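You operate a simulated robot arm through the tools that you are given. There is no shell and no other tool. Be economical: measure what you need, move in short steps, check, and stop when the job is done.

You run a simulated two-armed robot. Do the job below in one go: nothing can be reset, and whatever is moved stays where it is left.

TASK
At the wash tank, scrub the dried sludge off the steel plate with the scrubbing brush, then rinse it.
Fine: brush back in its place; slide the plate to the spray head, rinse all suds off, shut the valve. What is to be rubbed or washed off counts as gone when no trace of it is left.
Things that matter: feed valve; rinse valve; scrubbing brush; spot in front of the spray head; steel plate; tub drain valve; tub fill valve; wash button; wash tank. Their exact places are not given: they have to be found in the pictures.

The check looks at the end state, three seconds after you hand in, the way a careful person would. Anything else that was tipped, shoved, dropped, spilled or broken makes it a failure.

THE ROBOT
Two 6-joint arms with two-finger parallel grippers on one trunk, on a base that drives. Base frame: it is fixed to the floor where the robot stands at the start and does not move with it; the origin is under the middle of the robot, x ahead of it, y to its left, z up; the surface under the hand at the start is at about z = 901. Readings come in mm, degrees, newtons and seconds.
The left shoulder is at the start at [80, 216, 1548], the right one opposite. With the tool pointing down near the work surface each hand reaches from about 100 to 740 mm from the robot's upright axis, wherever it stands, measured 20 degrees to its own side. Places, roughly: feed valve [900, -400, 200]; rinse valve [1000, 0, 900]; spot in front of the spray head [500, 200, 900]; tub drain valve [1000, -500, 900]; tub fill valve [1000, -300, 900]; wash button [1000, -200, 900]; wash tank [700, -100, 500]. Payload 3.43 kg a hand.
The TCP of each hand is the grasp point between the finger pads, 30 mm short of the fingertips. In the tool frame z runs along the fingers and y along their closing line. The gripper opens to 94 mm. The fingers are 28 mm wide and 10 mm thick; the gripper's body (50 by 96 mm) begins 55 mm behind the TCP.
Orientation is that of the tool frame in the base frame, as a unit quaternion [x, y, z, w]. With the fingers straight down and closing along the base's y, the tool's x points along the base's -x, its y along +y and its z along -z.

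THE INTERFACE
- The arms move only by the tool play_rows. It takes "left_commands", "right_commands" or both (then of equal length, played together; a hand with none holds still); each is a list of rows, each a list of 6 numbers: the shift along the tool's x, y, z in mm, then the turn, a rotation vector about the tool's x, y, z in degrees. In form: [[dx, dy, dz, ax, ay, az], ...]. A call has 1 to 12 rows; each row is the pose to reach, as a shift and turn from the pose commanded when the call began, along the tool's axes at that moment. "left_claw" and "right_claw" are, for a hand that has rows, the opening, from 0 (shut) to 1 (fully open), set as the call begins (left out, the last holds). Each row takes 0.2 s and may step no farther than 50 mm and 8.6 degrees from the row before; otherwise, or with a gripper value out of range, the whole call is refused. Where a pose cannot be reached the arm comes as near as it can. A force on the tool above 40 N (or 10 N above the force at the start of the call, whichever is more), or a blocked arm, ends the call early, and 0.2 s more pass. The fingers move at their own pace (about 72 mm/s each) and stop on an object; they squeeze with about 45 N. The grip force told is the motor's: it shows also when the fingers shut on nothing. Time passes only in rows, and 0.2 s behind the last, so rows that repeat a pose let the fingers close. It gives the time, the measured TCP pose, the force on the tool (base axes), the opening and the grip force at its end, in the units of the frame above (readings bear some noise), with the torque about the TCP (base axes, N m) and any sound that the robot's microphone picked up.
- Cameras (640 x 400 px; columns grow to the right, rows downward): "scene" is now at [106.5, -17.3, 1704.8]; the picture's right is [-0.21, -0.98, 0.00], its down [-0.75, 0.16, -0.64] and it looks along [0.63, -0.14, -0.76] (base axes); focal length 286 px, centre (320, 200). "left" rides on the left gripper at [76, -14, -102] in its tool frame; the picture's right is [0.18, 0.98, 0.00], its down [-0.75, 0.14, -0.64] and it looks along [-0.63, 0.12, 0.77] (tool axes); focal length 243 px, centre (320, 200). "right" rides on the right gripper at [76, 14, -103] in its tool frame; the picture's right is [-0.18, 0.98, 0.00], its down [-0.75, -0.14, -0.64] and it looks along [-0.63, -0.12, 0.77] (tool axes); focal length 243 px, centre (320, 200).
- snapshot(camera): a new picture of that camera. The clock stands still meanwhile.
- lift_body(by): slides the trunk up (or, below 0, down) by that many mm; the arms and the scene camera ride with it, the base frame stays. It gives what a move gives, with no picture.
- roll_base(legs): drives the robot by 1 to 6 legs, each [ahead, left, turn to the left] in mm, mm and degrees, along the robot's own axes; the way and the turn of a leg run together, so that a leg with both is an arc; at most 1500 mm and 180 degrees a leg. The arms and the cameras ride along, it lands a little off, and it stops where it bumps. It gives what a move gives.
- aim_head(pan, tilt): turns the head with the scene camera to pan (to the left, within 86 degrees either way) and tilt (down, from -29 to 69), counted from straight ahead of the robot. It gives what a move gives.
- pixel_to_xyz(camera, pixels): for up to 12 pixels [column, row] of the newest picture of that camera ("zoom" is the newest enlarged one), the place [x, y, z] in the base frame of the surface seen there, good to about 3 mm. The clock stands still meanwhile.
- close_up(camera, box): a new picture of the part [left, top, right, bottom] of that camera's present view, enlarged. The clock stands still meanwhile.
- hand_in(): hands the job in; it is judged then, once.

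Keep the steps short. Do not move on a guess: measure, check each grasp and each placing, and mend mistakes. In all there are 80 turns and 70 pictures (those below and enlarged ones count). Leave the grippers open and the arms clear of the work at the hand-in unless told otherwise, and finish with a single line.

The tools are called after "Call:" as name(argument=value, ...) on one line, values as JSON. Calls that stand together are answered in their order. play_rows: Moves the arms, as the interface text tells. Its arguments: {"type":"object","properties":{"left_commands":{"type":"array","items":{"type":"array","items":{"type":"number"}}},"left_claw":{"type":"number"},"right_commands":{"type":"array","items":{"type":"array","items":{"type":"number"}}},"right_claw":{"type":"number"}},"required":[]} The other tools are called the same way: lift_body (by) slides the trunk up or down; roll_base (legs) drives the base; aim_head (pan, tilt) turns the head that bears the scene camera; snapshot (camera) takes a picture; pixel_to_xyz (camera, pixels) gives the place of the surface under pixels of a picture; close_up (camera, box) takes an enlarged picture of a part of a camera's view; hand_in () hands the job in.

At the start:

```text
clock: 0.0
left_position: [517.9, 268.8, 999.7]
left_tool_rot: [0.0, 1.0, 0.0, -0.001]
left_wrist_force: [-1.1, 0.3, 0.0]
left_wrist_torque: [0.01, -0.02, 0.01]
left_grip_width: 94.0
left_gripper_force: 0.2
right_position: [609.2, -132.0, 998.9]
right_tool_rot: [0.0, 1.0, 0.0, 0.0]
right_wrist_force: [-0.2, -0.5, -0.5]
right_wrist_torque: [-0.02, -0.01, 0.0]
right_grip_width: 94.3
right_gripper_force: 0.1
trunk travel left (down, up): [-778.0, 62.0]
robot x, y, heading: [-0.9, -0.3, 0.0]
head pan, tilt: [-12.4, 49.9]
```

scene: 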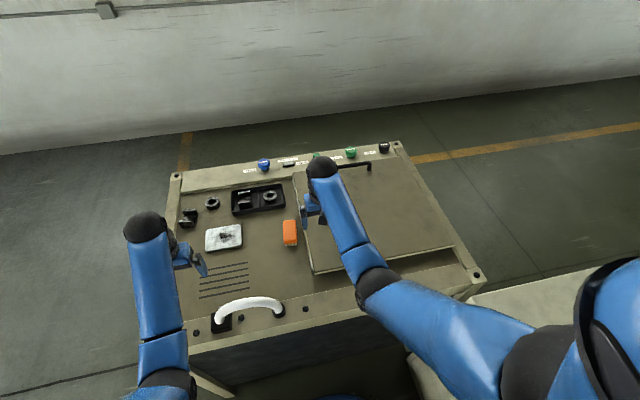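
right: 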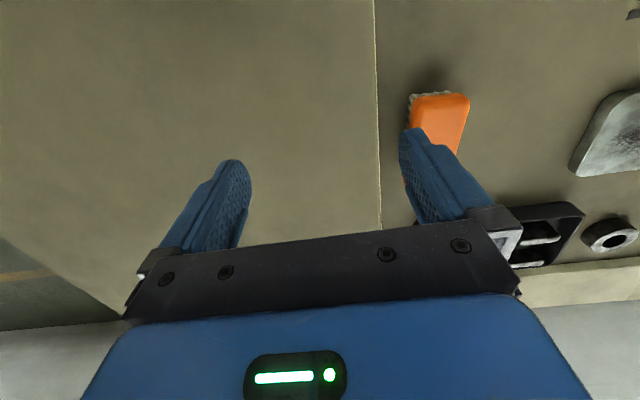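
left: 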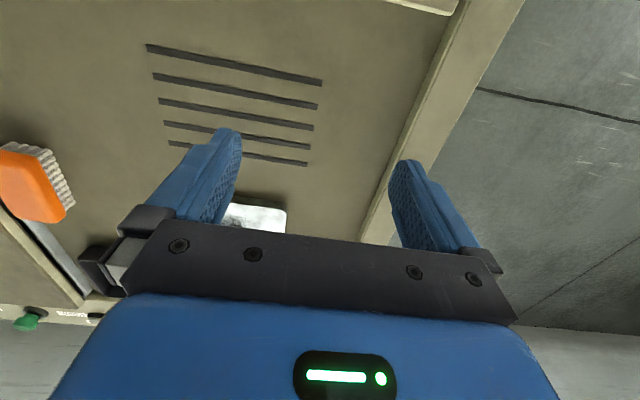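

I'll look closer at the work surface: the valves along the back, the tray, the plate, and the brush.

Call:
close_up(camera="scene", box=[160, 130, 320, 230])

Call:
close_up(camera="scene", box=[230, 135, 410, 190])

Call:
close_up(camera="scene", box=[170, 210, 340, 350])

```text
4.00 times, centred on (240, 180) of scene
```

zoom: 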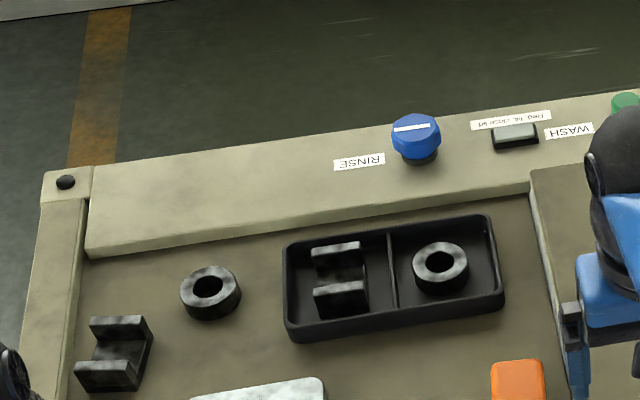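

```text
3.56 times, centred on (320, 162) of scene
```

zoom: 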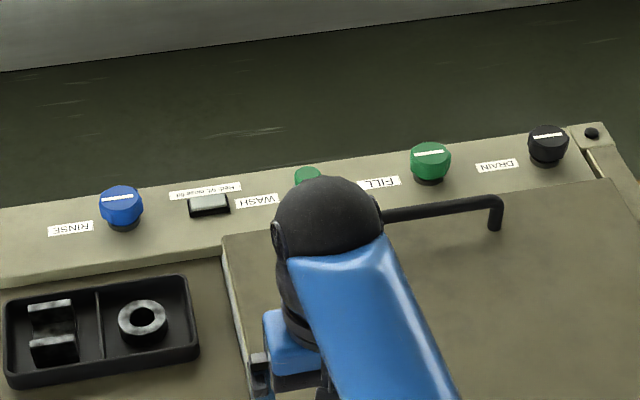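

```text
2.86 times, centred on (255, 280) of scene
```

zoom: 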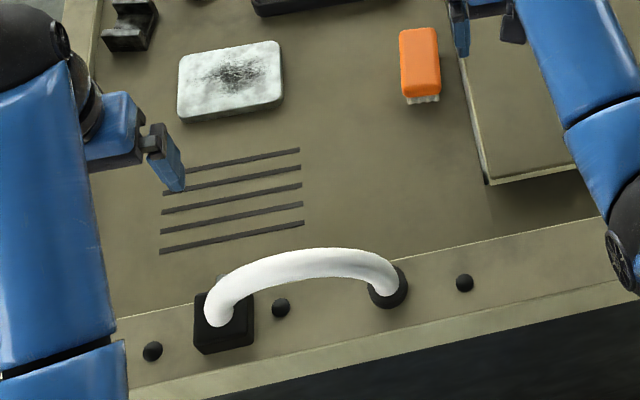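

Measuring the key points from a new scene picture, and zooming in on the label by the rinse valve.

Call:
close_up(camera="scene", box=[235, 145, 315, 195])

Call:
pixel_to_xyz(camera="scene", pixels=[[208, 231], [240, 226], [241, 246], [206, 250], [226, 237], [290, 222], [289, 242], [285, 230], [264, 162], [288, 163], [250, 305], [350, 152]])

Call:
pixel_to_xyz(camera="scene", pixels=[[200, 280], [248, 263], [201, 298], [249, 288], [222, 322], [279, 311], [250, 192], [290, 300], [305, 308], [180, 270], [370, 166], [400, 220]])

```text
8.00 times, centred on (275, 170) of scene
```

zoom: 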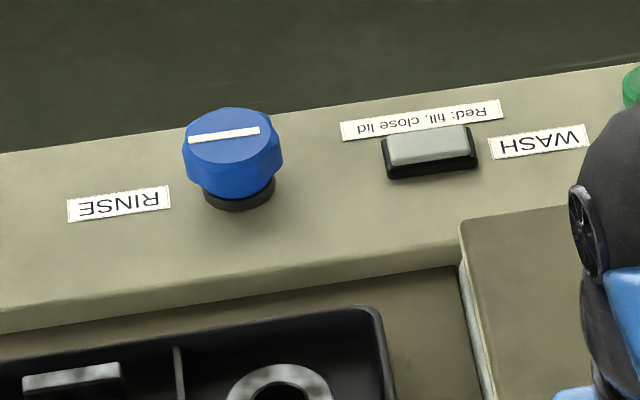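

```text
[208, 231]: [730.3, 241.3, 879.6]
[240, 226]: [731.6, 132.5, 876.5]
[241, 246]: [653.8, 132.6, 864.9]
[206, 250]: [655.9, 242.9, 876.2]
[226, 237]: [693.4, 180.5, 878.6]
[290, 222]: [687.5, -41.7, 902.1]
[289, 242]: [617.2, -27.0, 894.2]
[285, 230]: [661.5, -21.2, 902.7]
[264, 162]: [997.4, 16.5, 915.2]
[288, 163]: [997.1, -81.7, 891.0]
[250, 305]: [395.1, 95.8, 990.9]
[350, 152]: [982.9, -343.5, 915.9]
```

```text
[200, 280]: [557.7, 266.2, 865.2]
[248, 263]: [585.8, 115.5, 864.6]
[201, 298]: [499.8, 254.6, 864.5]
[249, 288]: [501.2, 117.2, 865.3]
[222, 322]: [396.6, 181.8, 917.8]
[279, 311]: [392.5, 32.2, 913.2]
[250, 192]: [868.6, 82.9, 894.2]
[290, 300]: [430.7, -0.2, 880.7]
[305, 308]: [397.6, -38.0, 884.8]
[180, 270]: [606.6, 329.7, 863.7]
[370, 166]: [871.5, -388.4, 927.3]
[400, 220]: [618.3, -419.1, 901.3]
```

Surface z≈864; plate top ≈879, x 655–732, y 132–243. The brush is at about (655,-30), top 902. First I'll move the right arm aside, to the right and up, and swing the left hand to y≈80 so I can see the brush, the plate and the rest of the tank.

Call:
play_rows(right_commands=[[25, -33, -16, 0, 0, 0], [50, -66, -32, 0, 0, 0], [75, -99, -48, 0, 0, 0], [100, -132, -64, 0, 0, 0], [125, -165, -80, 0, 0, 0], [150, -198, -96, 0, 0, 0]], left_commands=[[-10, -30, -5, 0, 0, 0], [-20, -60, -10, 0, 0, 0], [-30, -90, -15, 0, 0, 0], [-40, -120, -20, 0, 0, 0], [-50, -150, -25, 0, 0, 0], [-60, -180, -30, 0, 0, 0]])

Call:
snapshot(camera="scene")

Call:
snapshot(camera="left")

```text
clock: 1.4
left_position: [579.6, 86.3, 1030.5]
left_tool_rot: [0.0, 1.0, 0.0, 0.001]
left_wrist_force: [0.8, 0.1, -0.4]
left_wrist_torque: [0.03, 0.0, -0.01]
left_grip_width: 94.0
left_gripper_force: 0.0
right_position: [483.6, -342.1, 998.9]
right_tool_rot: [-0.001, 1.0, 0.001, 0.002]
right_wrist_force: [-0.2, 0.0, 0.2]
right_wrist_torque: [0.03, 0.03, 0.0]
right_grip_width: 94.3
right_gripper_force: 0.1
right hand out of reach, approached as far as the arm can: row 2, 3, 4, 5, 6
trunk travel left (down, up): [-778.0, 62.0]
robot x, y, heading: [-1.7, -1.5, -0.2]
head pan, tilt: [-12.4, 49.9]
```

```text
62 pictures are left
```

scene: 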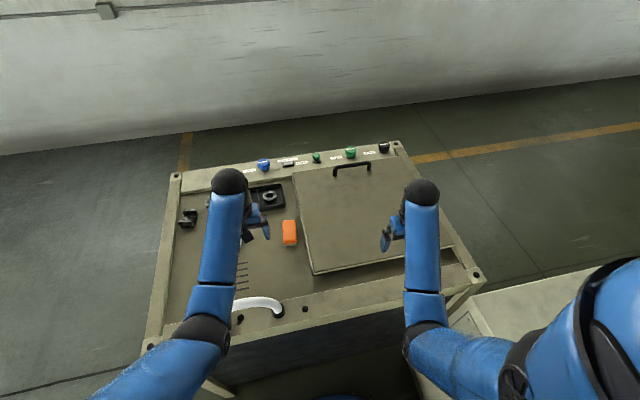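

```text
61 pictures are left
```

left: 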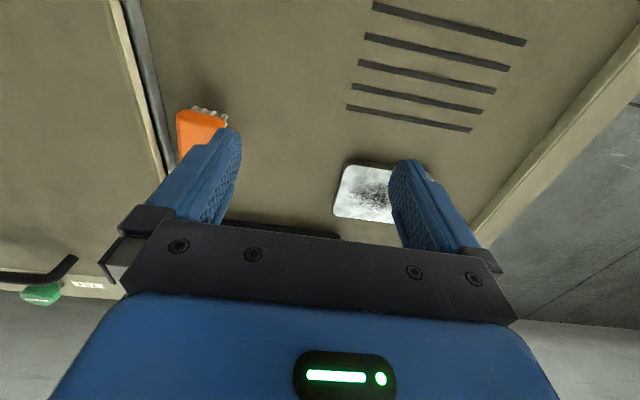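

Brush is clear in both views. I'll zoom on it for its exact edges, to grasp it and to know its home place.

Call:
close_up(camera="scene", box=[266, 210, 314, 256])

```text
8.70 times, centred on (290, 233) of scene
```

zoom: 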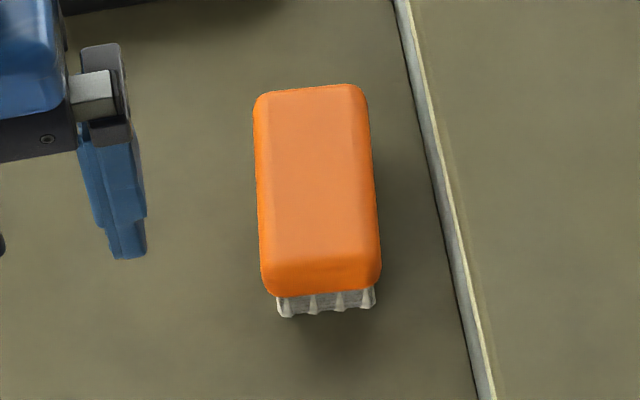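

Call:
pixel_to_xyz(camera="zoom", pixels=[[275, 103], [355, 98], [275, 265], [365, 262], [315, 180], [262, 180], [368, 180], [320, 285], [325, 300], [325, 318], [310, 92], [430, 150]])

```text
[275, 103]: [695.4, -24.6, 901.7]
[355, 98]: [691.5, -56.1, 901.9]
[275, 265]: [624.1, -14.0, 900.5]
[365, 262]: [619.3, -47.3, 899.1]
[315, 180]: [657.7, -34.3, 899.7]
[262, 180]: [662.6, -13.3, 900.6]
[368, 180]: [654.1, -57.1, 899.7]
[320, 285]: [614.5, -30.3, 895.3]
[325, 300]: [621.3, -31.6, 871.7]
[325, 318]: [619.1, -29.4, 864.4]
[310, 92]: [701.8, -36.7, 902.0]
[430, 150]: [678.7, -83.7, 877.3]
```

The brush centre is (658,-35), 45 wide, 88 long, yawed about -7.5°, and the lid edge is close at y≈-80. I'll bring the left hand over it, yawed to match, opened to only 56 mm, and stop at z≈960 to check.

Call:
play_rows(left_commands=[[-26, -40, 10, 0, 0, 2.5], [-52, -80, 20, 0, 0, 5], [-78, -121, 30, 0, 0, 7.5], [-78, -121, 70, 0, 0, 7.5], [-78, -121, 70, 0, 0, 7.5]], left_claw=0.6)

Call:
snapshot(camera="left")

Call:
close_up(camera="scene", box=[240, 180, 340, 260])

```text
clock: 2.6
left_position: [653.1, -30.0, 963.9]
left_tool_rot: [0.065, 0.998, 0.0, 0.001]
left_wrist_force: [0.5, 1.2, -0.6]
left_wrist_torque: [-0.01, -0.07, -0.02]
left_grip_width: 56.4
left_gripper_force: 0.1
left hand out of reach, approached as far as the arm can: row 4, 5
right_position: [484.9, -340.2, 1000.0]
right_tool_rot: [0.0, 1.0, -0.001, 0.003]
right_wrist_force: [0.5, -0.2, 1.0]
right_wrist_torque: [0.02, -0.03, 0.0]
right_grip_width: 93.9
right_gripper_force: 0.1
trunk travel left (down, up): [-778.0, 62.0]
robot x, y, heading: [-0.7, -2.5, -0.0]
head pan, tilt: [-12.4, 49.9]
```

```text
59 pictures are left
```

left: 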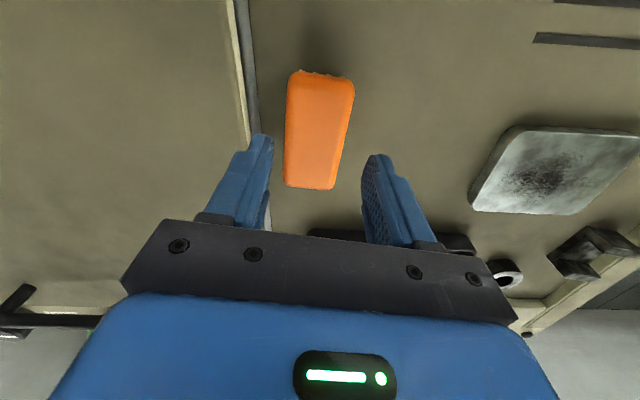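

```text
5.00 times, centred on (290, 220) of scene
```

zoom: 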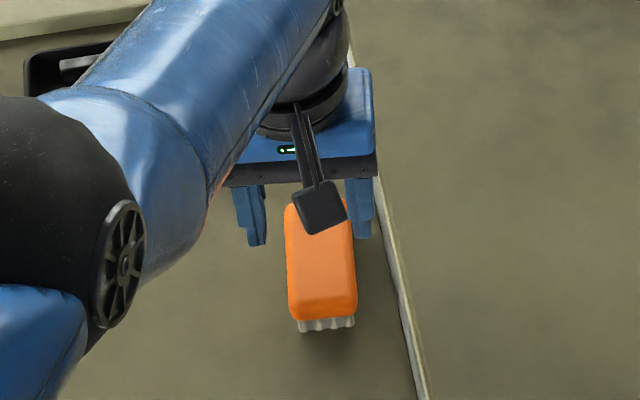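

The left hand stopped short: (653,-30,964) is at the edge of its reach. I'd rather drive the base a little nearer than strain it. I'll check the clearance between the base and the tank front by tilting the head down.

Call:
aim_head(pan=0, tilt=69)

Call:
snapshot(camera="scene")

```text
clock: 3.4
left_position: [652.9, -28.7, 963.1]
left_tool_rot: [0.066, 0.998, -0.001, 0.0]
left_wrist_force: [-0.3, 0.2, -1.1]
left_wrist_torque: [0.03, 0.0, 0.0]
left_grip_width: 56.5
left_gripper_force: 0.1
right_position: [484.5, -339.8, 999.9]
right_tool_rot: [0.0, 1.0, -0.001, 0.002]
right_wrist_force: [-0.1, 0.6, 0.6]
right_wrist_torque: [-0.02, 0.0, 0.03]
right_grip_width: 94.1
right_gripper_force: 0.0
trunk travel left (down, up): [-778.0, 62.0]
robot x, y, heading: [-0.4, -1.6, 0.1]
head pan, tilt: [0.0, 68.8]
```

```text
57 pictures are left
```

scene: 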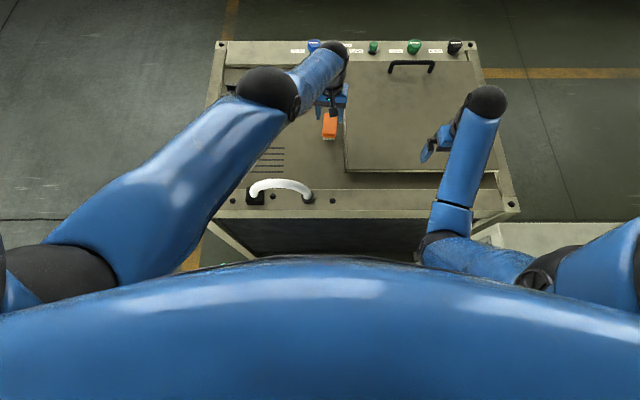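

Call:
pixel_to_xyz(camera="scene", pixels=[[320, 218], [320, 226], [320, 240], [320, 252], [320, 265], [195, 255], [210, 225], [250, 245], [510, 215], [410, 250], [500, 235], [320, 320]])

```text
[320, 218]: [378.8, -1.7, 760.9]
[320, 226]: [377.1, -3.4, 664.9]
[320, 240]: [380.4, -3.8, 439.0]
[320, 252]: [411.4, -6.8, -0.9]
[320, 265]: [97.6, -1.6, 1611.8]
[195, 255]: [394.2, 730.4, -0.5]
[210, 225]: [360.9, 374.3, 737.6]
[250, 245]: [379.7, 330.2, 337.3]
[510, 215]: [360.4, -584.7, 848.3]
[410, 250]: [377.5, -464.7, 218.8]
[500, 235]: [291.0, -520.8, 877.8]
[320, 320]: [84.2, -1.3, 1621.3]
```

The torso front is at x≈100 and the tank front at x≈378, so there's room. I'll drive ahead 80 mm; both hands are well above everything (lid 901).

Call:
roll_base(legs=[[80, 0, 0]])

```text
clock: 4.6
left_position: [729.8, -29.7, 959.1]
left_tool_rot: [0.065, 0.998, 0.0, -0.003]
left_wrist_force: [0.2, -0.1, 0.3]
left_wrist_torque: [0.04, 0.05, -0.02]
left_grip_width: 56.5
left_gripper_force: 0.1
right_position: [562.5, -341.3, 996.7]
right_tool_rot: [0.001, 1.0, -0.001, 0.0]
right_wrist_force: [0.6, 0.0, -0.8]
right_wrist_torque: [0.04, 0.06, 0.04]
right_grip_width: 94.1
right_gripper_force: 0.0
trunk travel left (down, up): [-778.0, 62.0]
robot x, y, heading: [70.5, 1.7, -0.0]
head pan, tilt: [0.0, 68.8]
stopped in leg 1: the robot was blocked; the commanded pose is now the measured one
```

Blocked at 70 mm: the base touches something. I'll back off 10 mm, then check whether anything moved.

Call:
roll_base(legs=[[-10, 0, 0]])

Call:
aim_head(pan=0, tilt=50)

Call:
snapshot(camera="scene")

Call:
snapshot(camera="left")

```text
clock: 5.4
left_position: [718.2, -29.1, 959.9]
left_tool_rot: [0.066, 0.998, -0.001, -0.004]
left_wrist_force: [0.0, -0.3, -0.8]
left_wrist_torque: [-0.01, 0.02, 0.03]
left_grip_width: 56.3
left_gripper_force: 0.1
right_position: [551.4, -341.9, 998.9]
right_tool_rot: [0.0, 1.0, 0.0, 0.001]
right_wrist_force: [0.9, 0.7, -0.1]
right_wrist_torque: [0.0, 0.01, 0.02]
right_grip_width: 94.0
right_gripper_force: 0.1
trunk travel left (down, up): [-778.0, 62.0]
robot x, y, heading: [62.7, 4.2, -0.0]
head pan, tilt: [0.0, 68.8]
```

```text
clock: 6.2
left_position: [716.4, -29.8, 961.7]
left_tool_rot: [0.066, 0.998, 0.001, -0.001]
left_wrist_force: [-0.7, -0.6, 0.3]
left_wrist_torque: [-0.01, 0.02, 0.02]
left_grip_width: 56.3
left_gripper_force: 0.0
right_position: [548.0, -340.9, 999.4]
right_tool_rot: [0.0, 1.0, -0.001, 0.002]
right_wrist_force: [-0.4, 0.1, -0.5]
right_wrist_torque: [0.01, -0.01, 0.01]
right_grip_width: 94.0
right_gripper_force: 0.1
trunk travel left (down, up): [-778.0, 62.0]
robot x, y, heading: [62.8, -1.2, -0.0]
head pan, tilt: [0.0, 50.0]
```

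```text
56 pictures are left
```

scene: 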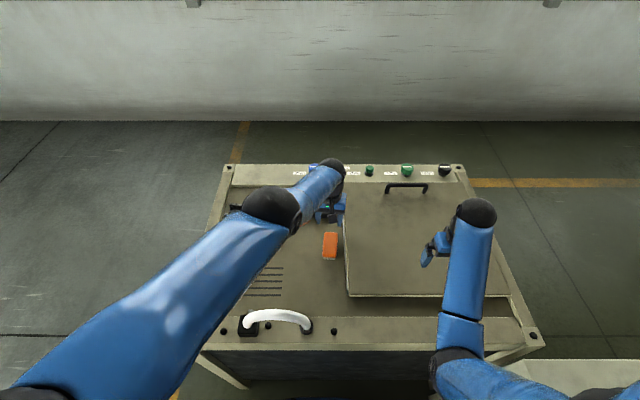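

```text
55 pictures are left
```

left: 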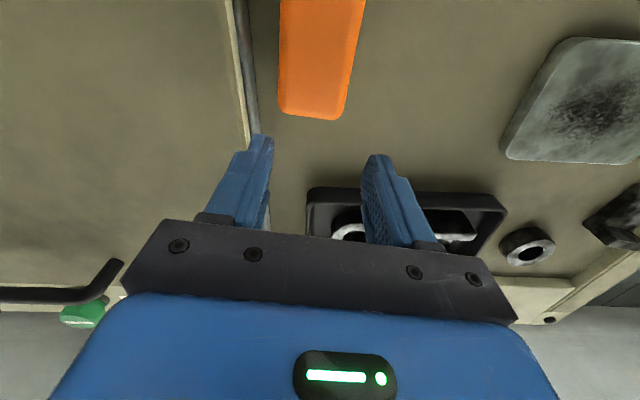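

Call:
close_up(camera="scene", box=[300, 220, 364, 260])

Call:
pixel_to_xyz(camera="scene", pixels=[[325, 234], [335, 234], [323, 256], [335, 257], [330, 245], [328, 260], [348, 290], [430, 316], [453, 172], [402, 185]])

Call:
pixel_to_xyz(camera="left", pixels=[[285, 20], [355, 20], [283, 105], [340, 112], [312, 110], [252, 120], [520, 140], [575, 100], [625, 60], [470, 225]])

```text
10.00 times, centred on (332, 240) of scene
```

zoom: 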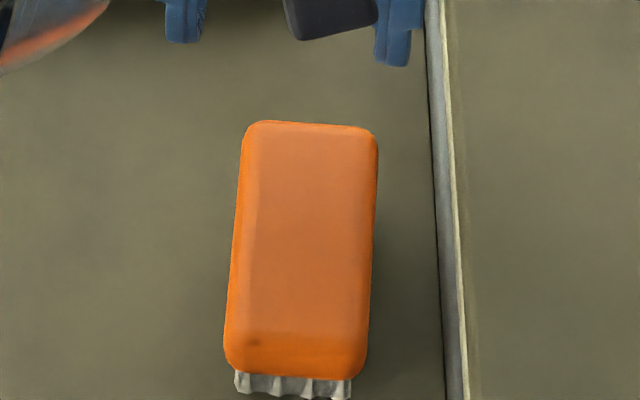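

```text
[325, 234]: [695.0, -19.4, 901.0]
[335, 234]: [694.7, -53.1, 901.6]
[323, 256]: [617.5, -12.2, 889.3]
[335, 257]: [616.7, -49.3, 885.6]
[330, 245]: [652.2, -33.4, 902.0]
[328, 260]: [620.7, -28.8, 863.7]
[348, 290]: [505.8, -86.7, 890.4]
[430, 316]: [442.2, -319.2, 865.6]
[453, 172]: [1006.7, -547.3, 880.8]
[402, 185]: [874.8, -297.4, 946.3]
```

```text
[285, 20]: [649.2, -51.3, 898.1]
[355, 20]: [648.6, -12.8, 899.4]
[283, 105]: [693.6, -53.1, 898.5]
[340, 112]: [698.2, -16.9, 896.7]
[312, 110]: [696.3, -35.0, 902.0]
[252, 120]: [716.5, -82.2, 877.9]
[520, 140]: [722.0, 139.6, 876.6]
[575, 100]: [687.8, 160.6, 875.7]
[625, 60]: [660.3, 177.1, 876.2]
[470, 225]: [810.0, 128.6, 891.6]
```

Nothing moved (brush still centred at (657,-34)). Now I'll shift the left hand back over the brush and down to z≈940 before checking.

Call:
play_rows(left_commands=[[28, -6, 0, 0, 0, 0], [57, -12.5, 0, 0, 0, 0], [57, -12.5, 20, 0, 0, 0], [57, -12.5, 20, 0, 0, 0]], left_claw=0.6)

Call:
snapshot(camera="left")

```text
clock: 7.2
left_position: [688.0, -49.0, 931.4]
left_tool_rot: [0.065, 0.998, 0.0, 0.003]
left_wrist_force: [1.1, 0.3, 27.6]
left_wrist_torque: [0.96, 0.01, -0.1]
left_grip_width: 57.4
left_gripper_force: 0.9
left hand out of reach, approached as far as the arm can: row 1, 2, 3, 4
right_position: [544.7, -338.9, 1002.4]
right_tool_rot: [-0.001, 1.0, 0.0, 0.004]
right_wrist_force: [0.4, 0.0, -0.1]
right_wrist_torque: [-0.05, 0.01, 0.0]
right_grip_width: 94.0
right_gripper_force: 0.0
trunk travel left (down, up): [-778.0, 62.0]
robot x, y, heading: [62.4, -1.2, -0.1]
head pan, tilt: [0.0, 50.0]
```

```text
53 pictures are left
```

left: 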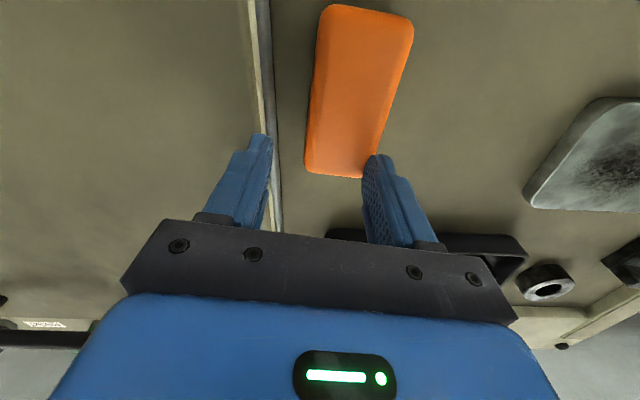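

The left hand can't get there: it drifted to (688,-49) and presses something with 28 N. The brush lies on the right hand's side, so I'll lift the left hand clear and retreat it, and use the right hand for the brush.

Call:
play_rows(left_commands=[[0, 0, -30, 0, 0, 0], [0, 0, -60, 0, 0, 0]])

```text
clock: 7.8
left_position: [705.3, -58.8, 975.3]
left_tool_rot: [0.065, 0.998, 0.002, -0.001]
left_wrist_force: [-0.5, 0.2, -1.1]
left_wrist_torque: [-0.01, -0.04, 0.01]
left_grip_width: 56.5
left_gripper_force: 0.1
left hand out of reach, approached as far as the arm can: row 1, 2
right_position: [545.8, -341.0, 999.2]
right_tool_rot: [0.0, 1.0, 0.0, 0.003]
right_wrist_force: [0.2, -0.3, 0.1]
right_wrist_torque: [0.02, -0.01, 0.03]
right_grip_width: 94.4
right_gripper_force: 0.2
trunk travel left (down, up): [-778.0, 62.0]
robot x, y, heading: [60.4, 2.2, -0.1]
head pan, tilt: [0.0, 50.0]
```

Clear again. Retreating the left hand to the left.

Call:
play_rows(left_commands=[[0, 45, -10, 0, 0, -1], [0, 90, -20, 0, 0, -2], [5, 135, -30, 0, 0, -4], [10, 180, -30, 0, 0, -6], [10, 225, -30, 0, 0, -7.5], [10, 270, -30, 0, 0, -7.5], [10, 315, -30, 0, 0, -7.5]])

Call:
snapshot(camera="scene")

```text
clock: 9.4
left_position: [772.9, 260.2, 990.0]
left_tool_rot: [0.0, 1.0, 0.0, -0.002]
left_wrist_force: [-0.3, 0.4, 0.1]
left_wrist_torque: [-0.05, -0.02, 0.01]
left_grip_width: 56.2
left_gripper_force: 0.0
left hand out of reach, approached as far as the arm can: row 1, 2, 3, 4, 5, 6, 7
right_position: [546.8, -340.0, 1001.3]
right_tool_rot: [0.001, 1.0, -0.002, 0.003]
right_wrist_force: [0.0, 0.7, -0.2]
right_wrist_torque: [-0.01, -0.02, -0.01]
right_grip_width: 93.9
right_gripper_force: 0.3
trunk travel left (down, up): [-778.0, 62.0]
robot x, y, heading: [64.4, 2.5, -0.1]
head pan, tilt: [0.0, 50.0]
```

```text
52 pictures are left
```

scene: 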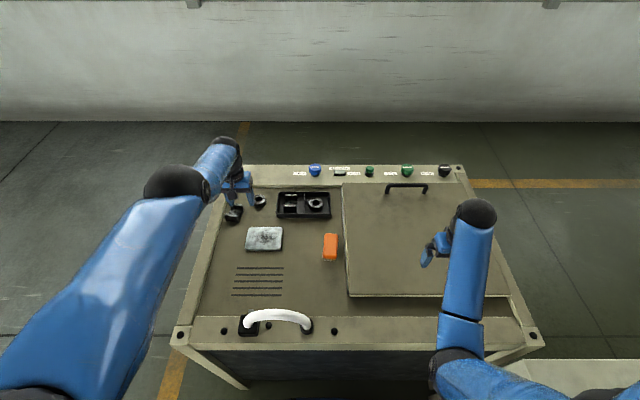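

Brush unmoved at (330,246). Now the right hand goes from (547,-340,1001) over the brush, yawed 7.5°, opened to 56 mm.

Call:
play_rows(right_commands=[[-16, 44, 0, 0, 0, 1], [-32, 88, 0, 0, 0, 2], [-48, 132, 0, 0, 0, 3], [-64, 176, 0, 0, 0, 4], [-80, 220, 0, 0, 0, 5], [-96, 264, 0, 0, 0, 6.5], [-111, 306, 10, 0, 0, 7.5], [-111, 306, 40, 0, 0, 7.5], [-111, 306, 50, 0, 0, 7.5]], right_claw=0.6)

Call:
snapshot(camera="right")

```text
clock: 11.4
left_position: [774.3, 256.7, 989.5]
left_tool_rot: [0.0, 1.0, -0.001, -0.001]
left_wrist_force: [-0.5, -0.4, 0.1]
left_wrist_torque: [-0.01, -0.03, -0.03]
left_grip_width: 56.3
left_gripper_force: 0.0
right_position: [656.5, -34.4, 946.9]
right_tool_rot: [0.064, 0.998, -0.002, 0.003]
right_wrist_force: [0.5, 0.4, -0.6]
right_wrist_torque: [0.02, 0.02, -0.01]
right_grip_width: 56.6
right_gripper_force: 0.1
trunk travel left (down, up): [-778.0, 62.0]
robot x, y, heading: [63.7, -3.2, 0.1]
head pan, tilt: [0.0, 50.0]
```

```text
51 pictures are left
```

right: 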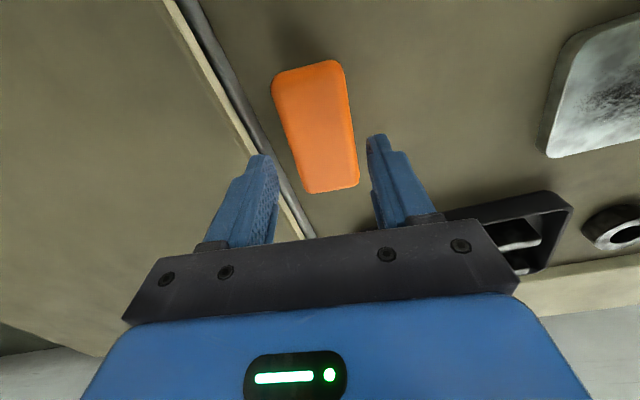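

Call:
pixel_to_xyz(camera="right", pixels=[[277, 85], [338, 66], [312, 185], [354, 182], [315, 125], [250, 140], [282, 190], [320, 75]])

```text
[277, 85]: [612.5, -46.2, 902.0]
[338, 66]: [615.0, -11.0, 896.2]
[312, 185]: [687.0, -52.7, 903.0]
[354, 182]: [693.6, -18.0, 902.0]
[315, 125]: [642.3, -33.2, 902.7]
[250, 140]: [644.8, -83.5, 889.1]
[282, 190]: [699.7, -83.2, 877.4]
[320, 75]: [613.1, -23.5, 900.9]
```

Brush centre (655,-33): aligned. Going straight down to z≈900, tips ≈870.

Call:
play_rows(right_commands=[[0, 1, 16, 0, 0, 0], [0, 1, 32, 0, 0, 0], [0, 1, 47, 0, 0, 0], [0, 1, 47, 0, 0, 0]], right_claw=0.6)

Call:
snapshot(camera="right")

```text
clock: 12.4
left_position: [773.8, 258.8, 990.7]
left_tool_rot: [0.0, 1.0, 0.0, -0.001]
left_wrist_force: [-0.5, -1.1, -1.1]
left_wrist_torque: [-0.01, -0.05, 0.03]
left_grip_width: 56.1
left_gripper_force: 0.1
right_position: [659.1, -35.3, 903.1]
right_tool_rot: [0.065, 0.998, -0.001, 0.004]
right_wrist_force: [-0.2, 0.0, 0.3]
right_wrist_torque: [0.04, -0.02, -0.01]
right_grip_width: 56.3
right_gripper_force: 0.0
trunk travel left (down, up): [-778.0, 62.0]
robot x, y, heading: [63.8, 2.6, 0.2]
head pan, tilt: [0.0, 50.0]
```

```text
50 pictures are left
```

right: 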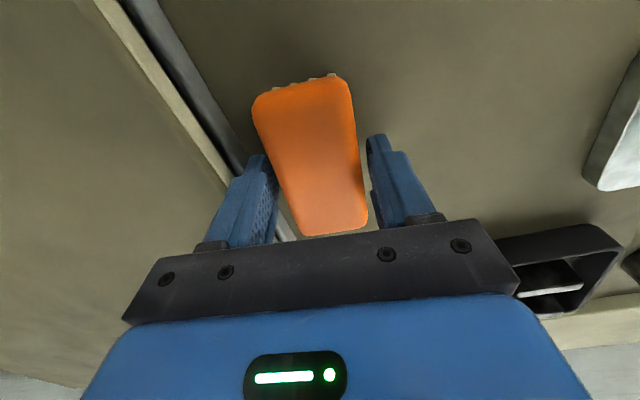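

Fingers straddle the brush with no contact. Closing.

Call:
play_rows(right_commands=[[0, 0, 3, 0, 0, 0], [0, 0, 3, 0, 0, 0], [0, 0, 3, 0, 0, 0]], right_claw=0.2)

```text
clock: 13.2
left_position: [773.7, 259.7, 991.9]
left_tool_rot: [0.0, 1.0, 0.0, 0.0]
left_wrist_force: [-0.5, 0.0, 0.0]
left_wrist_torque: [0.01, 0.02, -0.02]
left_grip_width: 56.4
left_gripper_force: 0.0
right_position: [658.6, -34.6, 900.9]
right_tool_rot: [0.065, 0.998, 0.0, 0.005]
right_wrist_force: [2.0, -3.2, 14.2]
right_wrist_torque: [-0.1, 0.18, 0.24]
right_grip_width: 49.9
right_gripper_force: 45.0
trunk travel left (down, up): [-778.0, 62.0]
robot x, y, heading: [62.4, -1.5, -0.0]
head pan, tilt: [0.0, 50.0]
```

Gripped at 50 mm, 45 N. Brush home: TCP (658.6,-34.6,901). Lifting 60 mm.

Call:
play_rows(right_commands=[[0, 0, -20, 0, 0, 0], [0, 0, -45, 0, 0, 0], [0, 0, -70, 0, 0, 0]])

Call:
roll_base(legs=[[-25, 0, 0], [0, 290, 0]])

Call:
snapshot(camera="scene")

```text
clock: 14.0
left_position: [774.2, 258.8, 989.6]
left_tool_rot: [0.001, 1.0, 0.0, -0.001]
left_wrist_force: [0.5, 0.8, 0.3]
left_wrist_torque: [0.02, 0.03, 0.01]
left_grip_width: 56.4
left_gripper_force: 0.1
right_position: [657.3, -33.4, 971.1]
right_tool_rot: [0.065, 0.998, -0.001, 0.003]
right_wrist_force: [-0.3, -0.1, -1.2]
right_wrist_torque: [0.0, 0.01, -0.02]
right_grip_width: 49.5
right_gripper_force: 45.3
trunk travel left (down, up): [-778.0, 62.0]
robot x, y, heading: [62.8, 4.3, 0.2]
head pan, tilt: [0.0, 50.0]
```

```text
clock: 16.4
left_position: [751.4, 545.3, 992.2]
left_tool_rot: [0.002, 1.0, 0.001, 0.0]
left_wrist_force: [0.4, -0.3, -1.0]
left_wrist_torque: [0.01, 0.03, 0.0]
left_grip_width: 56.6
left_gripper_force: 0.1
right_position: [632.9, 253.1, 970.5]
right_tool_rot: [0.068, 0.998, -0.001, 0.003]
right_wrist_force: [0.5, 0.1, -1.1]
right_wrist_torque: [0.05, -0.01, 0.0]
right_grip_width: 49.4
right_gripper_force: 44.9
trunk travel left (down, up): [-778.0, 62.0]
robot x, y, heading: [38.2, 292.6, -0.4]
head pan, tilt: [0.0, 50.0]
```

```text
49 pictures are left
```

scene: 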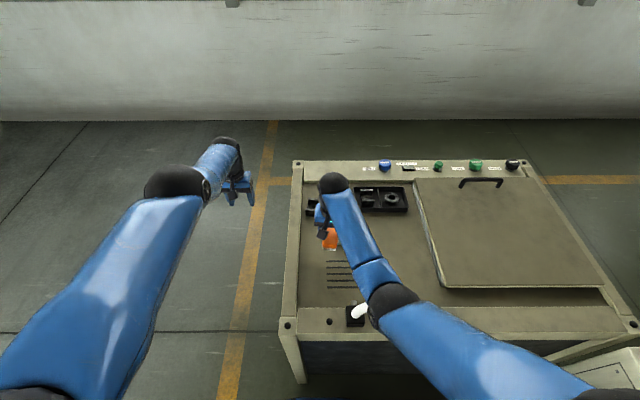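

Brush is held. Moving it over the plate centre (693,187) at safe height, then squaring it up.

Call:
play_rows(right_commands=[[-34, -29, 0, 0, 0, -4], [-68, -57, 0, 0, 0, -7.7], [-68, -57, 0, 0, 0, -7.7]])

Call:
snapshot(camera="right")

```text
clock: 17.2
left_position: [751.0, 545.5, 990.7]
left_tool_rot: [0.002, 1.0, -0.001, 0.0]
left_wrist_force: [0.5, -0.1, -0.8]
left_wrist_torque: [0.01, 0.0, -0.01]
left_grip_width: 56.3
left_gripper_force: 0.1
right_position: [693.0, 189.7, 971.8]
right_tool_rot: [0.0, 1.0, -0.002, 0.003]
right_wrist_force: [-0.6, 0.0, 0.7]
right_wrist_torque: [-0.03, -0.02, 0.03]
right_grip_width: 49.8
right_gripper_force: 44.9
trunk travel left (down, up): [-778.0, 62.0]
robot x, y, heading: [39.2, 287.8, -0.3]
head pan, tilt: [0.0, 50.0]
```

```text
48 pictures are left
```

right: 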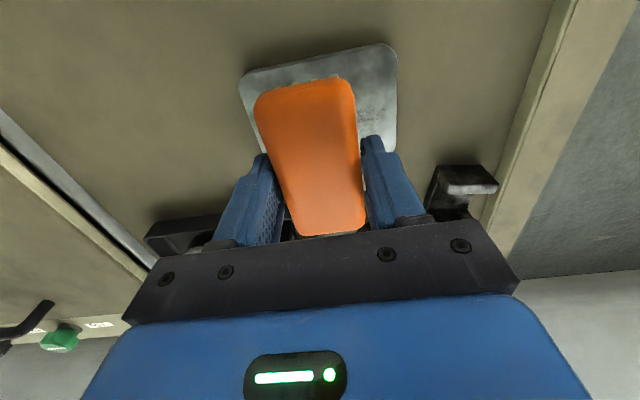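

Brush is centred above the plate. Descending to contact (expected TCP z≈915).

Call:
play_rows(right_commands=[[0, 0, 25, 0, 0, 0], [0, 0, 45, 0, 0, 0], [0, 0, 53, 0, 0, 0], [0, 0, 57, 0, 0, 0], [0, 0, 59, 0, 0, 0]])

```text
clock: 18.4
left_position: [749.7, 546.8, 992.9]
left_tool_rot: [0.002, 1.0, -0.001, 0.0]
left_wrist_force: [-0.5, -0.3, -0.5]
left_wrist_torque: [-0.01, 0.0, -0.02]
left_grip_width: 56.3
left_gripper_force: 0.1
right_position: [693.1, 189.5, 916.1]
right_tool_rot: [0.002, 1.0, -0.001, 0.006]
right_wrist_force: [-0.5, 0.1, 16.1]
right_wrist_torque: [0.07, 0.48, 0.09]
right_grip_width: 49.9
right_gripper_force: 45.1
trunk travel left (down, up): [-778.0, 62.0]
robot x, y, heading: [33.5, 294.1, -0.2]
head pan, tilt: [0.0, 50.0]
```

16 N contact. Scrubbing with short strokes along y and a little in x.

Call:
play_rows(right_commands=[[0, 15, 0, 0, 0, 0], [0, 30, 0, 0, 0, 0], [0, 10, 0, 0, 0, 0], [0, -10, 0, 0, 0, 0], [0, -30, 0, 0, 0, 0], [0, -10, 0, 0, 0, 0], [0, 10, 0, 0, 0, 0], [0, 30, 0, 0, 0, 0], [0, 10, 0, 0, 0, 0], [0, -10, 0, 0, 0, 0], [0, -30, 0, 0, 0, 0], [0, 0, 0, 0, 0, 0]])

Call:
snapshot(camera="right")

```text
clock: 21.0
left_position: [749.4, 543.4, 992.9]
left_tool_rot: [0.003, 1.0, 0.0, 0.001]
left_wrist_force: [0.5, 0.1, 0.2]
left_wrist_torque: [-0.05, 0.0, 0.02]
left_grip_width: 56.4
left_gripper_force: 0.2
right_position: [691.8, 185.1, 914.5]
right_tool_rot: [0.002, 1.0, -0.001, 0.005]
right_wrist_force: [-0.7, -8.4, 26.0]
right_wrist_torque: [-0.08, -0.02, -0.03]
right_grip_width: 49.5
right_gripper_force: 45.4
trunk travel left (down, up): [-778.0, 62.0]
robot x, y, heading: [37.0, 294.5, -0.6]
head pan, tilt: [0.0, 50.0]
```

```text
47 pictures are left
```

right: 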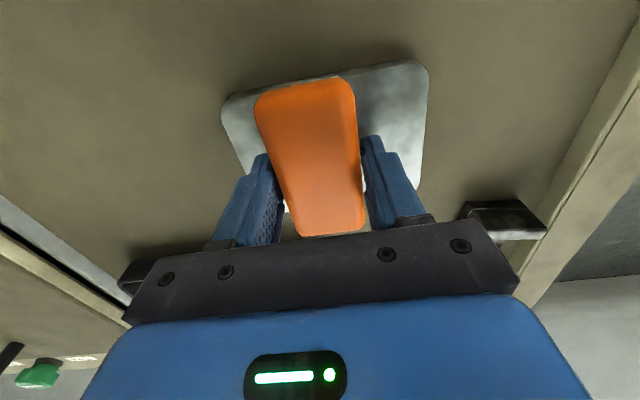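

Lifting to look at the plate from a clear spot.

Call:
play_rows(right_commands=[[0, 0, -25, 0, 0, 0], [20, -30, -50, 0, 0, 0], [40, -70, -60, 0, 0, 0], [60, -110, -60, 0, 0, 0]])

Call:
close_up(camera="scene", box=[280, 180, 420, 320])

Call:
snapshot(camera="right")

```text
clock: 22.0
left_position: [751.6, 546.3, 991.0]
left_tool_rot: [0.002, 1.0, -0.001, 0.0]
left_wrist_force: [-0.6, -0.7, 0.7]
left_wrist_torque: [-0.01, 0.01, -0.01]
left_grip_width: 56.2
left_gripper_force: 0.0
right_position: [634.0, 81.7, 972.7]
right_tool_rot: [0.0, 1.0, -0.001, 0.002]
right_wrist_force: [0.0, 0.9, -1.3]
right_wrist_torque: [0.0, 0.0, -0.02]
right_grip_width: 49.3
right_gripper_force: 45.1
trunk travel left (down, up): [-778.0, 62.0]
robot x, y, heading: [38.4, 291.3, -0.1]
head pan, tilt: [0.0, 50.0]
```

```text
2.86 times, centred on (350, 250) of scene
```

zoom: 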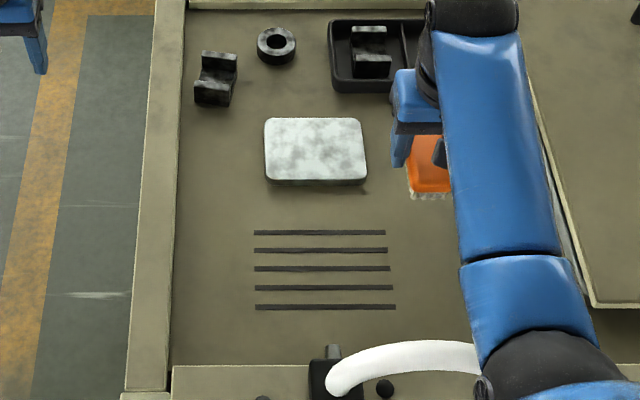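

```text
45 pictures are left
```

right: 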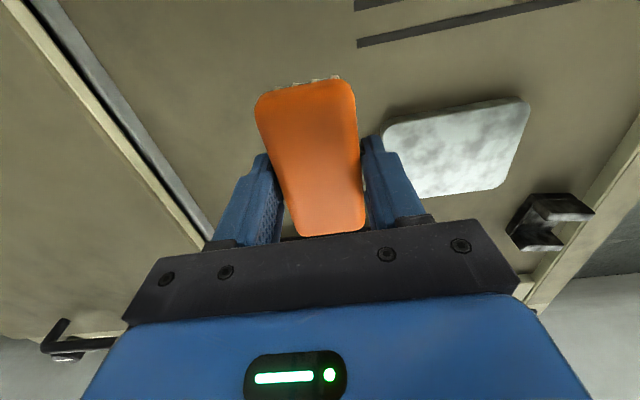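

Call:
close_up(camera="scene", box=[332, 215, 372, 255])

Call:
close_up(camera="right", box=[370, 80, 540, 210])

```text
10.00 times, centred on (352, 235) of scene
```

zoom: 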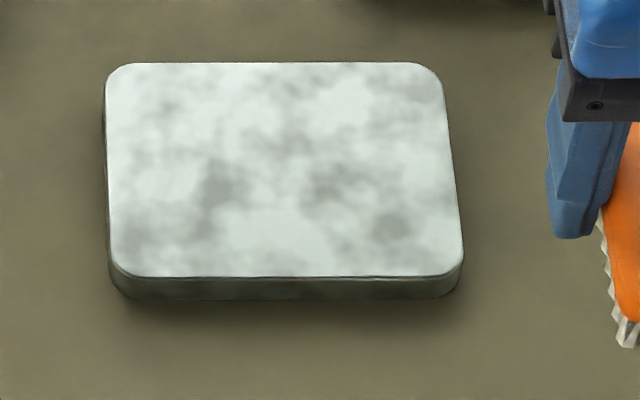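

```text
3.08 times, centred on (455, 145) of right
```

zoom: 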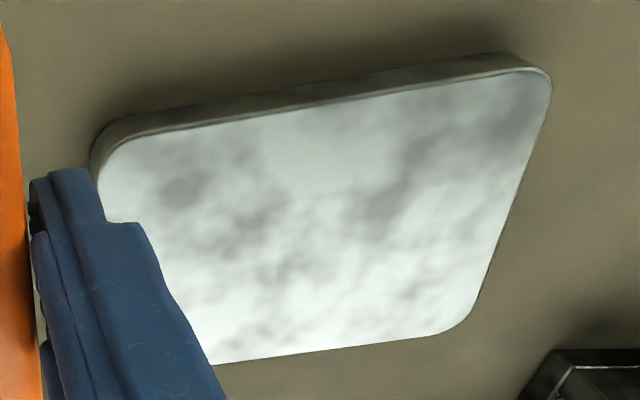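

The dark sludge is gone, with only a cloudy film left. To be sure no residue hides in the greyish spots, I'll do one more wider pass.

Call:
play_rows(right_commands=[[-30, 50, 0, 0, 0, 0], [-55, 90, 10, 0, 0, 0], [-55, 90, 40, 0, 0, 0], [-55, 90, 59, 0, 0, 0], [-55, 110, 59, 0, 0, 0], [-55, 130, 59, 0, 0, 0], [-65, 130, 59, 0, 0, 0], [-65, 110, 59, 0, 0, 0], [-65, 90, 59, 0, 0, 0], [-65, 75, 59, 0, 0, 0], [-50, 75, 59, 0, 0, 0], [-50, 95, 59, 0, 0, 0]])

Call:
play_rows(right_commands=[[0, 20, 0, 0, 0, 0], [0, 40, 0, 0, 0, 0], [0, 20, 0, 0, 0, 0], [0, 0, 0, 0, 0, 0], [0, -20, 0, 0, 0, 0], [0, 0, 0, 0, 0, 0], [0, 10, 0, 0, 0, 0], [0, 10, -30, 0, 0, 0], [20, -20, -60, 0, 0, 0], [40, -60, -60, 0, 0, 0], [55, -95, -60, 0, 0, 0]])

Call:
close_up(camera="scene", box=[332, 215, 372, 255])

```text
refused: row 1 steps farther than a row can; nothing moved
```

```text
clock: 24.4
left_position: [751.0, 545.1, 991.1]
left_tool_rot: [0.002, 1.0, 0.0, -0.001]
left_wrist_force: [-0.2, 0.2, 0.5]
left_wrist_torque: [-0.01, 0.01, 0.02]
left_grip_width: 56.4
left_gripper_force: 0.0
right_position: [581.8, -17.0, 1022.1]
right_tool_rot: [0.0, 1.0, -0.001, 0.004]
right_wrist_force: [0.7, -1.1, -1.1]
right_wrist_torque: [-0.01, -0.02, 0.02]
right_grip_width: 49.5
right_gripper_force: 44.9
right hand out of reach, approached as far as the arm can: row 10, 11
trunk travel left (down, up): [-778.0, 62.0]
robot x, y, heading: [37.2, 294.1, -0.2]
head pan, tilt: [0.0, 50.0]
```

```text
10.00 times, centred on (352, 235) of scene
```

zoom: 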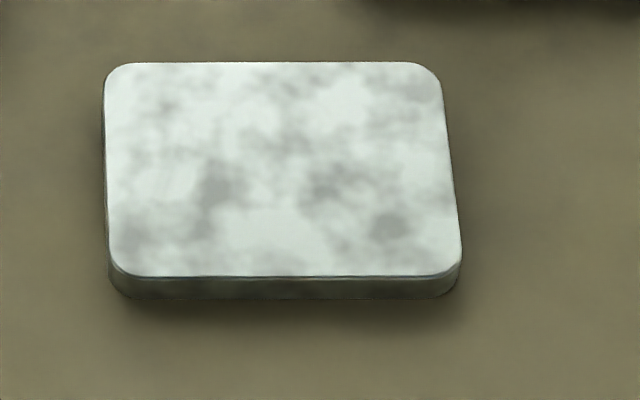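

My mistake: the first call was refused for too long a step, and the second then played in free air at z≥970. No harm done. Travelling back over the plate with proper steps.

Call:
play_rows(right_commands=[[-20, 38, 8, 0, 0, 0], [-40, 76, 16, 0, 0, 0], [-60, 114, 24, 0, 0, 0], [-80, 152, 32, 0, 0, 0], [-100, 188, 40, 0, 0, 0], [-111, 204, 49, 0, 0, 0], [-111, 204, 49, 0, 0, 0]])

```text
clock: 26.0
left_position: [751.3, 545.4, 990.4]
left_tool_rot: [0.002, 1.0, 0.0, -0.001]
left_wrist_force: [-0.2, -0.7, 1.0]
left_wrist_torque: [-0.01, 0.02, -0.02]
left_grip_width: 56.3
left_gripper_force: 0.2
right_position: [693.0, 189.0, 975.9]
right_tool_rot: [0.001, 1.0, -0.001, 0.003]
right_wrist_force: [0.1, -0.7, -0.8]
right_wrist_torque: [0.0, 0.0, 0.02]
right_grip_width: 49.8
right_gripper_force: 45.3
trunk travel left (down, up): [-778.0, 62.0]
robot x, y, heading: [38.7, 292.7, -0.3]
head pan, tilt: [0.0, 50.0]
```

Descending to contact and stroking wider.

Call:
play_rows(right_commands=[[0, 0, 30, 0, 0, 0], [0, 0, 50, 0, 0, 0], [0, 0, 62, 0, 0, 0], [0, 20, 62, 0, 0, 0], [0, 40, 62, 0, 0, 0], [-8, 20, 62, 0, 0, 0], [-8, 0, 62, 0, 0, 0], [-8, -20, 62, 0, 0, 0], [8, -38, 62, 0, 0, 0], [8, -15, 62, 0, 0, 0], [8, 10, 62, 0, 0, 0], [8, 40, 62, 0, 0, 0]])

Call:
play_rows(right_commands=[[-8, -20, 0, 0, 0, 0], [-8, -40, 0, 0, 0, 0], [-8, -60, 0, 0, 0, 0], [-8, -78, 0, 0, 0, 0], [-8, -60, 0, 0, 0, 0], [-8, -40, 0, 0, 0, 0], [-8, -40, -30, 0, 0, 0], [0, -60, -60, 0, 0, 0], [15, -100, -60, 0, 0, 0], [30, -145, -60, 0, 0, 0]])

Call:
close_up(camera="scene", box=[332, 215, 372, 255])

```text
clock: 28.6
left_position: [749.2, 546.1, 991.7]
left_tool_rot: [0.003, 1.0, 0.0, 0.0]
left_wrist_force: [-0.5, 0.3, 0.8]
left_wrist_torque: [-0.01, -0.01, 0.03]
left_grip_width: 56.5
left_gripper_force: 0.2
right_position: [684.1, 227.9, 915.6]
right_tool_rot: [0.001, 1.0, -0.002, 0.006]
right_wrist_force: [1.9, -7.7, 26.5]
right_wrist_torque: [-0.19, 0.19, 0.14]
right_grip_width: 49.4
right_gripper_force: 45.9
trunk travel left (down, up): [-778.0, 62.0]
robot x, y, heading: [37.2, 293.1, -0.2]
head pan, tilt: [0.0, 50.0]
```

```text
clock: 30.8
left_position: [752.3, 546.3, 990.7]
left_tool_rot: [0.003, 1.0, 0.0, 0.0]
left_wrist_force: [0.1, -0.9, 0.5]
left_wrist_torque: [0.0, -0.01, -0.04]
left_grip_width: 56.3
left_gripper_force: 0.1
right_position: [657.4, 80.2, 974.4]
right_tool_rot: [0.0, 1.0, -0.001, 0.003]
right_wrist_force: [0.3, 0.5, -0.8]
right_wrist_torque: [-0.02, 0.01, 0.02]
right_grip_width: 49.3
right_gripper_force: 44.7
trunk travel left (down, up): [-778.0, 62.0]
robot x, y, heading: [35.5, 290.5, -0.2]
head pan, tilt: [0.0, 50.0]
```

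```text
10.00 times, centred on (352, 235) of scene
```

zoom: 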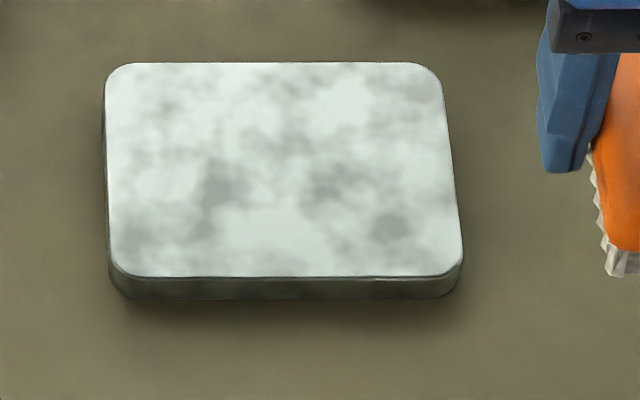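

No change from the second pass: the texture is the metal with suds, and the sludge is gone. The plate hasn't moved. Now the brush goes home: over (658.6,-34.6), with the same yaw, z 960.

Call:
play_rows(right_commands=[[0, -38, 5, 0, 0, 2.5], [-1, -76, 10, 0, 0, 5], [-1, -115, 14, 0, 0, 7.5], [-1, -115, 14, 0, 0, 7.5]])

```text
clock: 31.8
left_position: [752.2, 546.0, 990.4]
left_tool_rot: [0.003, 1.0, 0.0, -0.001]
left_wrist_force: [0.9, -0.2, 1.2]
left_wrist_torque: [-0.03, -0.01, 0.02]
left_grip_width: 56.3
left_gripper_force: 0.1
right_position: [656.1, -35.3, 959.8]
right_tool_rot: [0.066, 0.998, -0.001, 0.002]
right_wrist_force: [-0.2, 0.1, -1.2]
right_wrist_torque: [0.02, 0.01, -0.03]
right_grip_width: 49.5
right_gripper_force: 45.6
trunk travel left (down, up): [-778.0, 62.0]
robot x, y, heading: [35.4, 292.0, -0.4]
head pan, tilt: [0.0, 50.0]
```

Reached without driving. Lowering to z≈902.

Call:
play_rows(right_commands=[[-2, 1, 20, 0, 0, 0], [-2, 1, 40, 0, 0, 0], [-2, 1, 54, 0, 0, 0], [-2, 1, 58, 0, 0, 0]])

```text
clock: 32.8
left_position: [751.4, 547.7, 991.6]
left_tool_rot: [0.003, 1.0, 0.0, -0.001]
left_wrist_force: [0.1, -0.3, 0.7]
left_wrist_torque: [0.02, 0.0, -0.02]
left_grip_width: 56.5
left_gripper_force: 0.0
right_position: [658.5, -32.7, 901.1]
right_tool_rot: [0.067, 0.998, 0.0, 0.003]
right_wrist_force: [0.2, -0.1, 1.3]
right_wrist_torque: [-0.05, -0.11, -0.02]
right_grip_width: 49.7
right_gripper_force: 45.5
trunk travel left (down, up): [-778.0, 62.0]
robot x, y, heading: [36.9, 288.5, -0.4]
head pan, tilt: [0.0, 50.0]
```

At home pose, just touching. Opening to 58 mm.

Call:
play_rows(right_commands=[[0, 0, 1, 0, 0, 0], [0, 0, 1, 0, 0, 0], [0, 0, 1, 0, 0, 0]], right_claw=0.62)

Call:
play_rows(right_commands=[[0, 0, -20, 0, 0, 0], [0, 0, -45, 0, 0, 0], [0, 0, -75, 0, 0, 0]])

Call:
snapshot(camera="right")

Call:
pixel_to_xyz(camera="right", pixels=[[290, 90], [340, 80], [315, 185], [350, 180], [320, 130]])

```text
clock: 33.6
left_position: [752.1, 546.8, 989.1]
left_tool_rot: [0.003, 1.0, 0.0, -0.001]
left_wrist_force: [0.5, -0.6, 0.1]
left_wrist_torque: [0.0, -0.03, -0.02]
left_grip_width: 56.4
left_gripper_force: 0.0
right_position: [658.3, -32.6, 900.8]
right_tool_rot: [0.066, 0.998, -0.001, 0.003]
right_wrist_force: [-0.4, -0.2, 0.6]
right_wrist_torque: [0.02, -0.01, -0.02]
right_grip_width: 58.2
right_gripper_force: 0.1
trunk travel left (down, up): [-778.0, 62.0]
robot x, y, heading: [38.0, 292.0, -0.1]
head pan, tilt: [0.0, 50.0]
```

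```text
clock: 34.4
left_position: [751.1, 546.0, 990.1]
left_tool_rot: [0.002, 1.0, 0.0, -0.001]
left_wrist_force: [0.1, -0.2, 0.3]
left_wrist_torque: [-0.01, -0.01, -0.02]
left_grip_width: 56.3
left_gripper_force: 0.0
right_position: [658.2, -32.0, 975.0]
right_tool_rot: [0.066, 0.998, -0.002, 0.003]
right_wrist_force: [-0.6, -0.4, 0.1]
right_wrist_torque: [-0.04, -0.01, 0.0]
right_grip_width: 58.7
right_gripper_force: 0.1
trunk travel left (down, up): [-778.0, 62.0]
robot x, y, heading: [38.1, 291.6, -0.1]
head pan, tilt: [0.0, 50.0]
```

```text
40 pictures are left
```

right: 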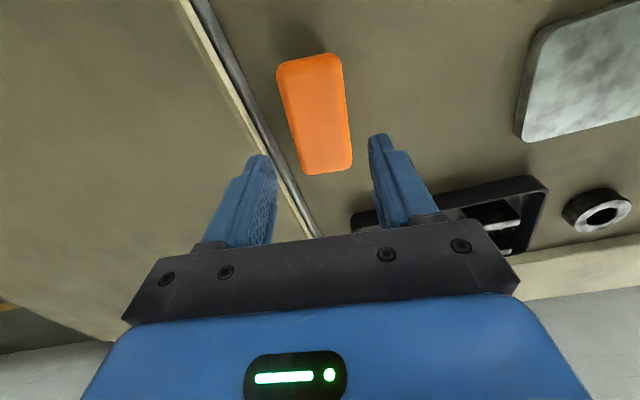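

```text
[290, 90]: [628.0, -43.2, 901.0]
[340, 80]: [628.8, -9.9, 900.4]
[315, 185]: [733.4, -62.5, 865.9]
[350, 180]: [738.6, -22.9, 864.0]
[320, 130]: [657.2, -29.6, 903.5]
```

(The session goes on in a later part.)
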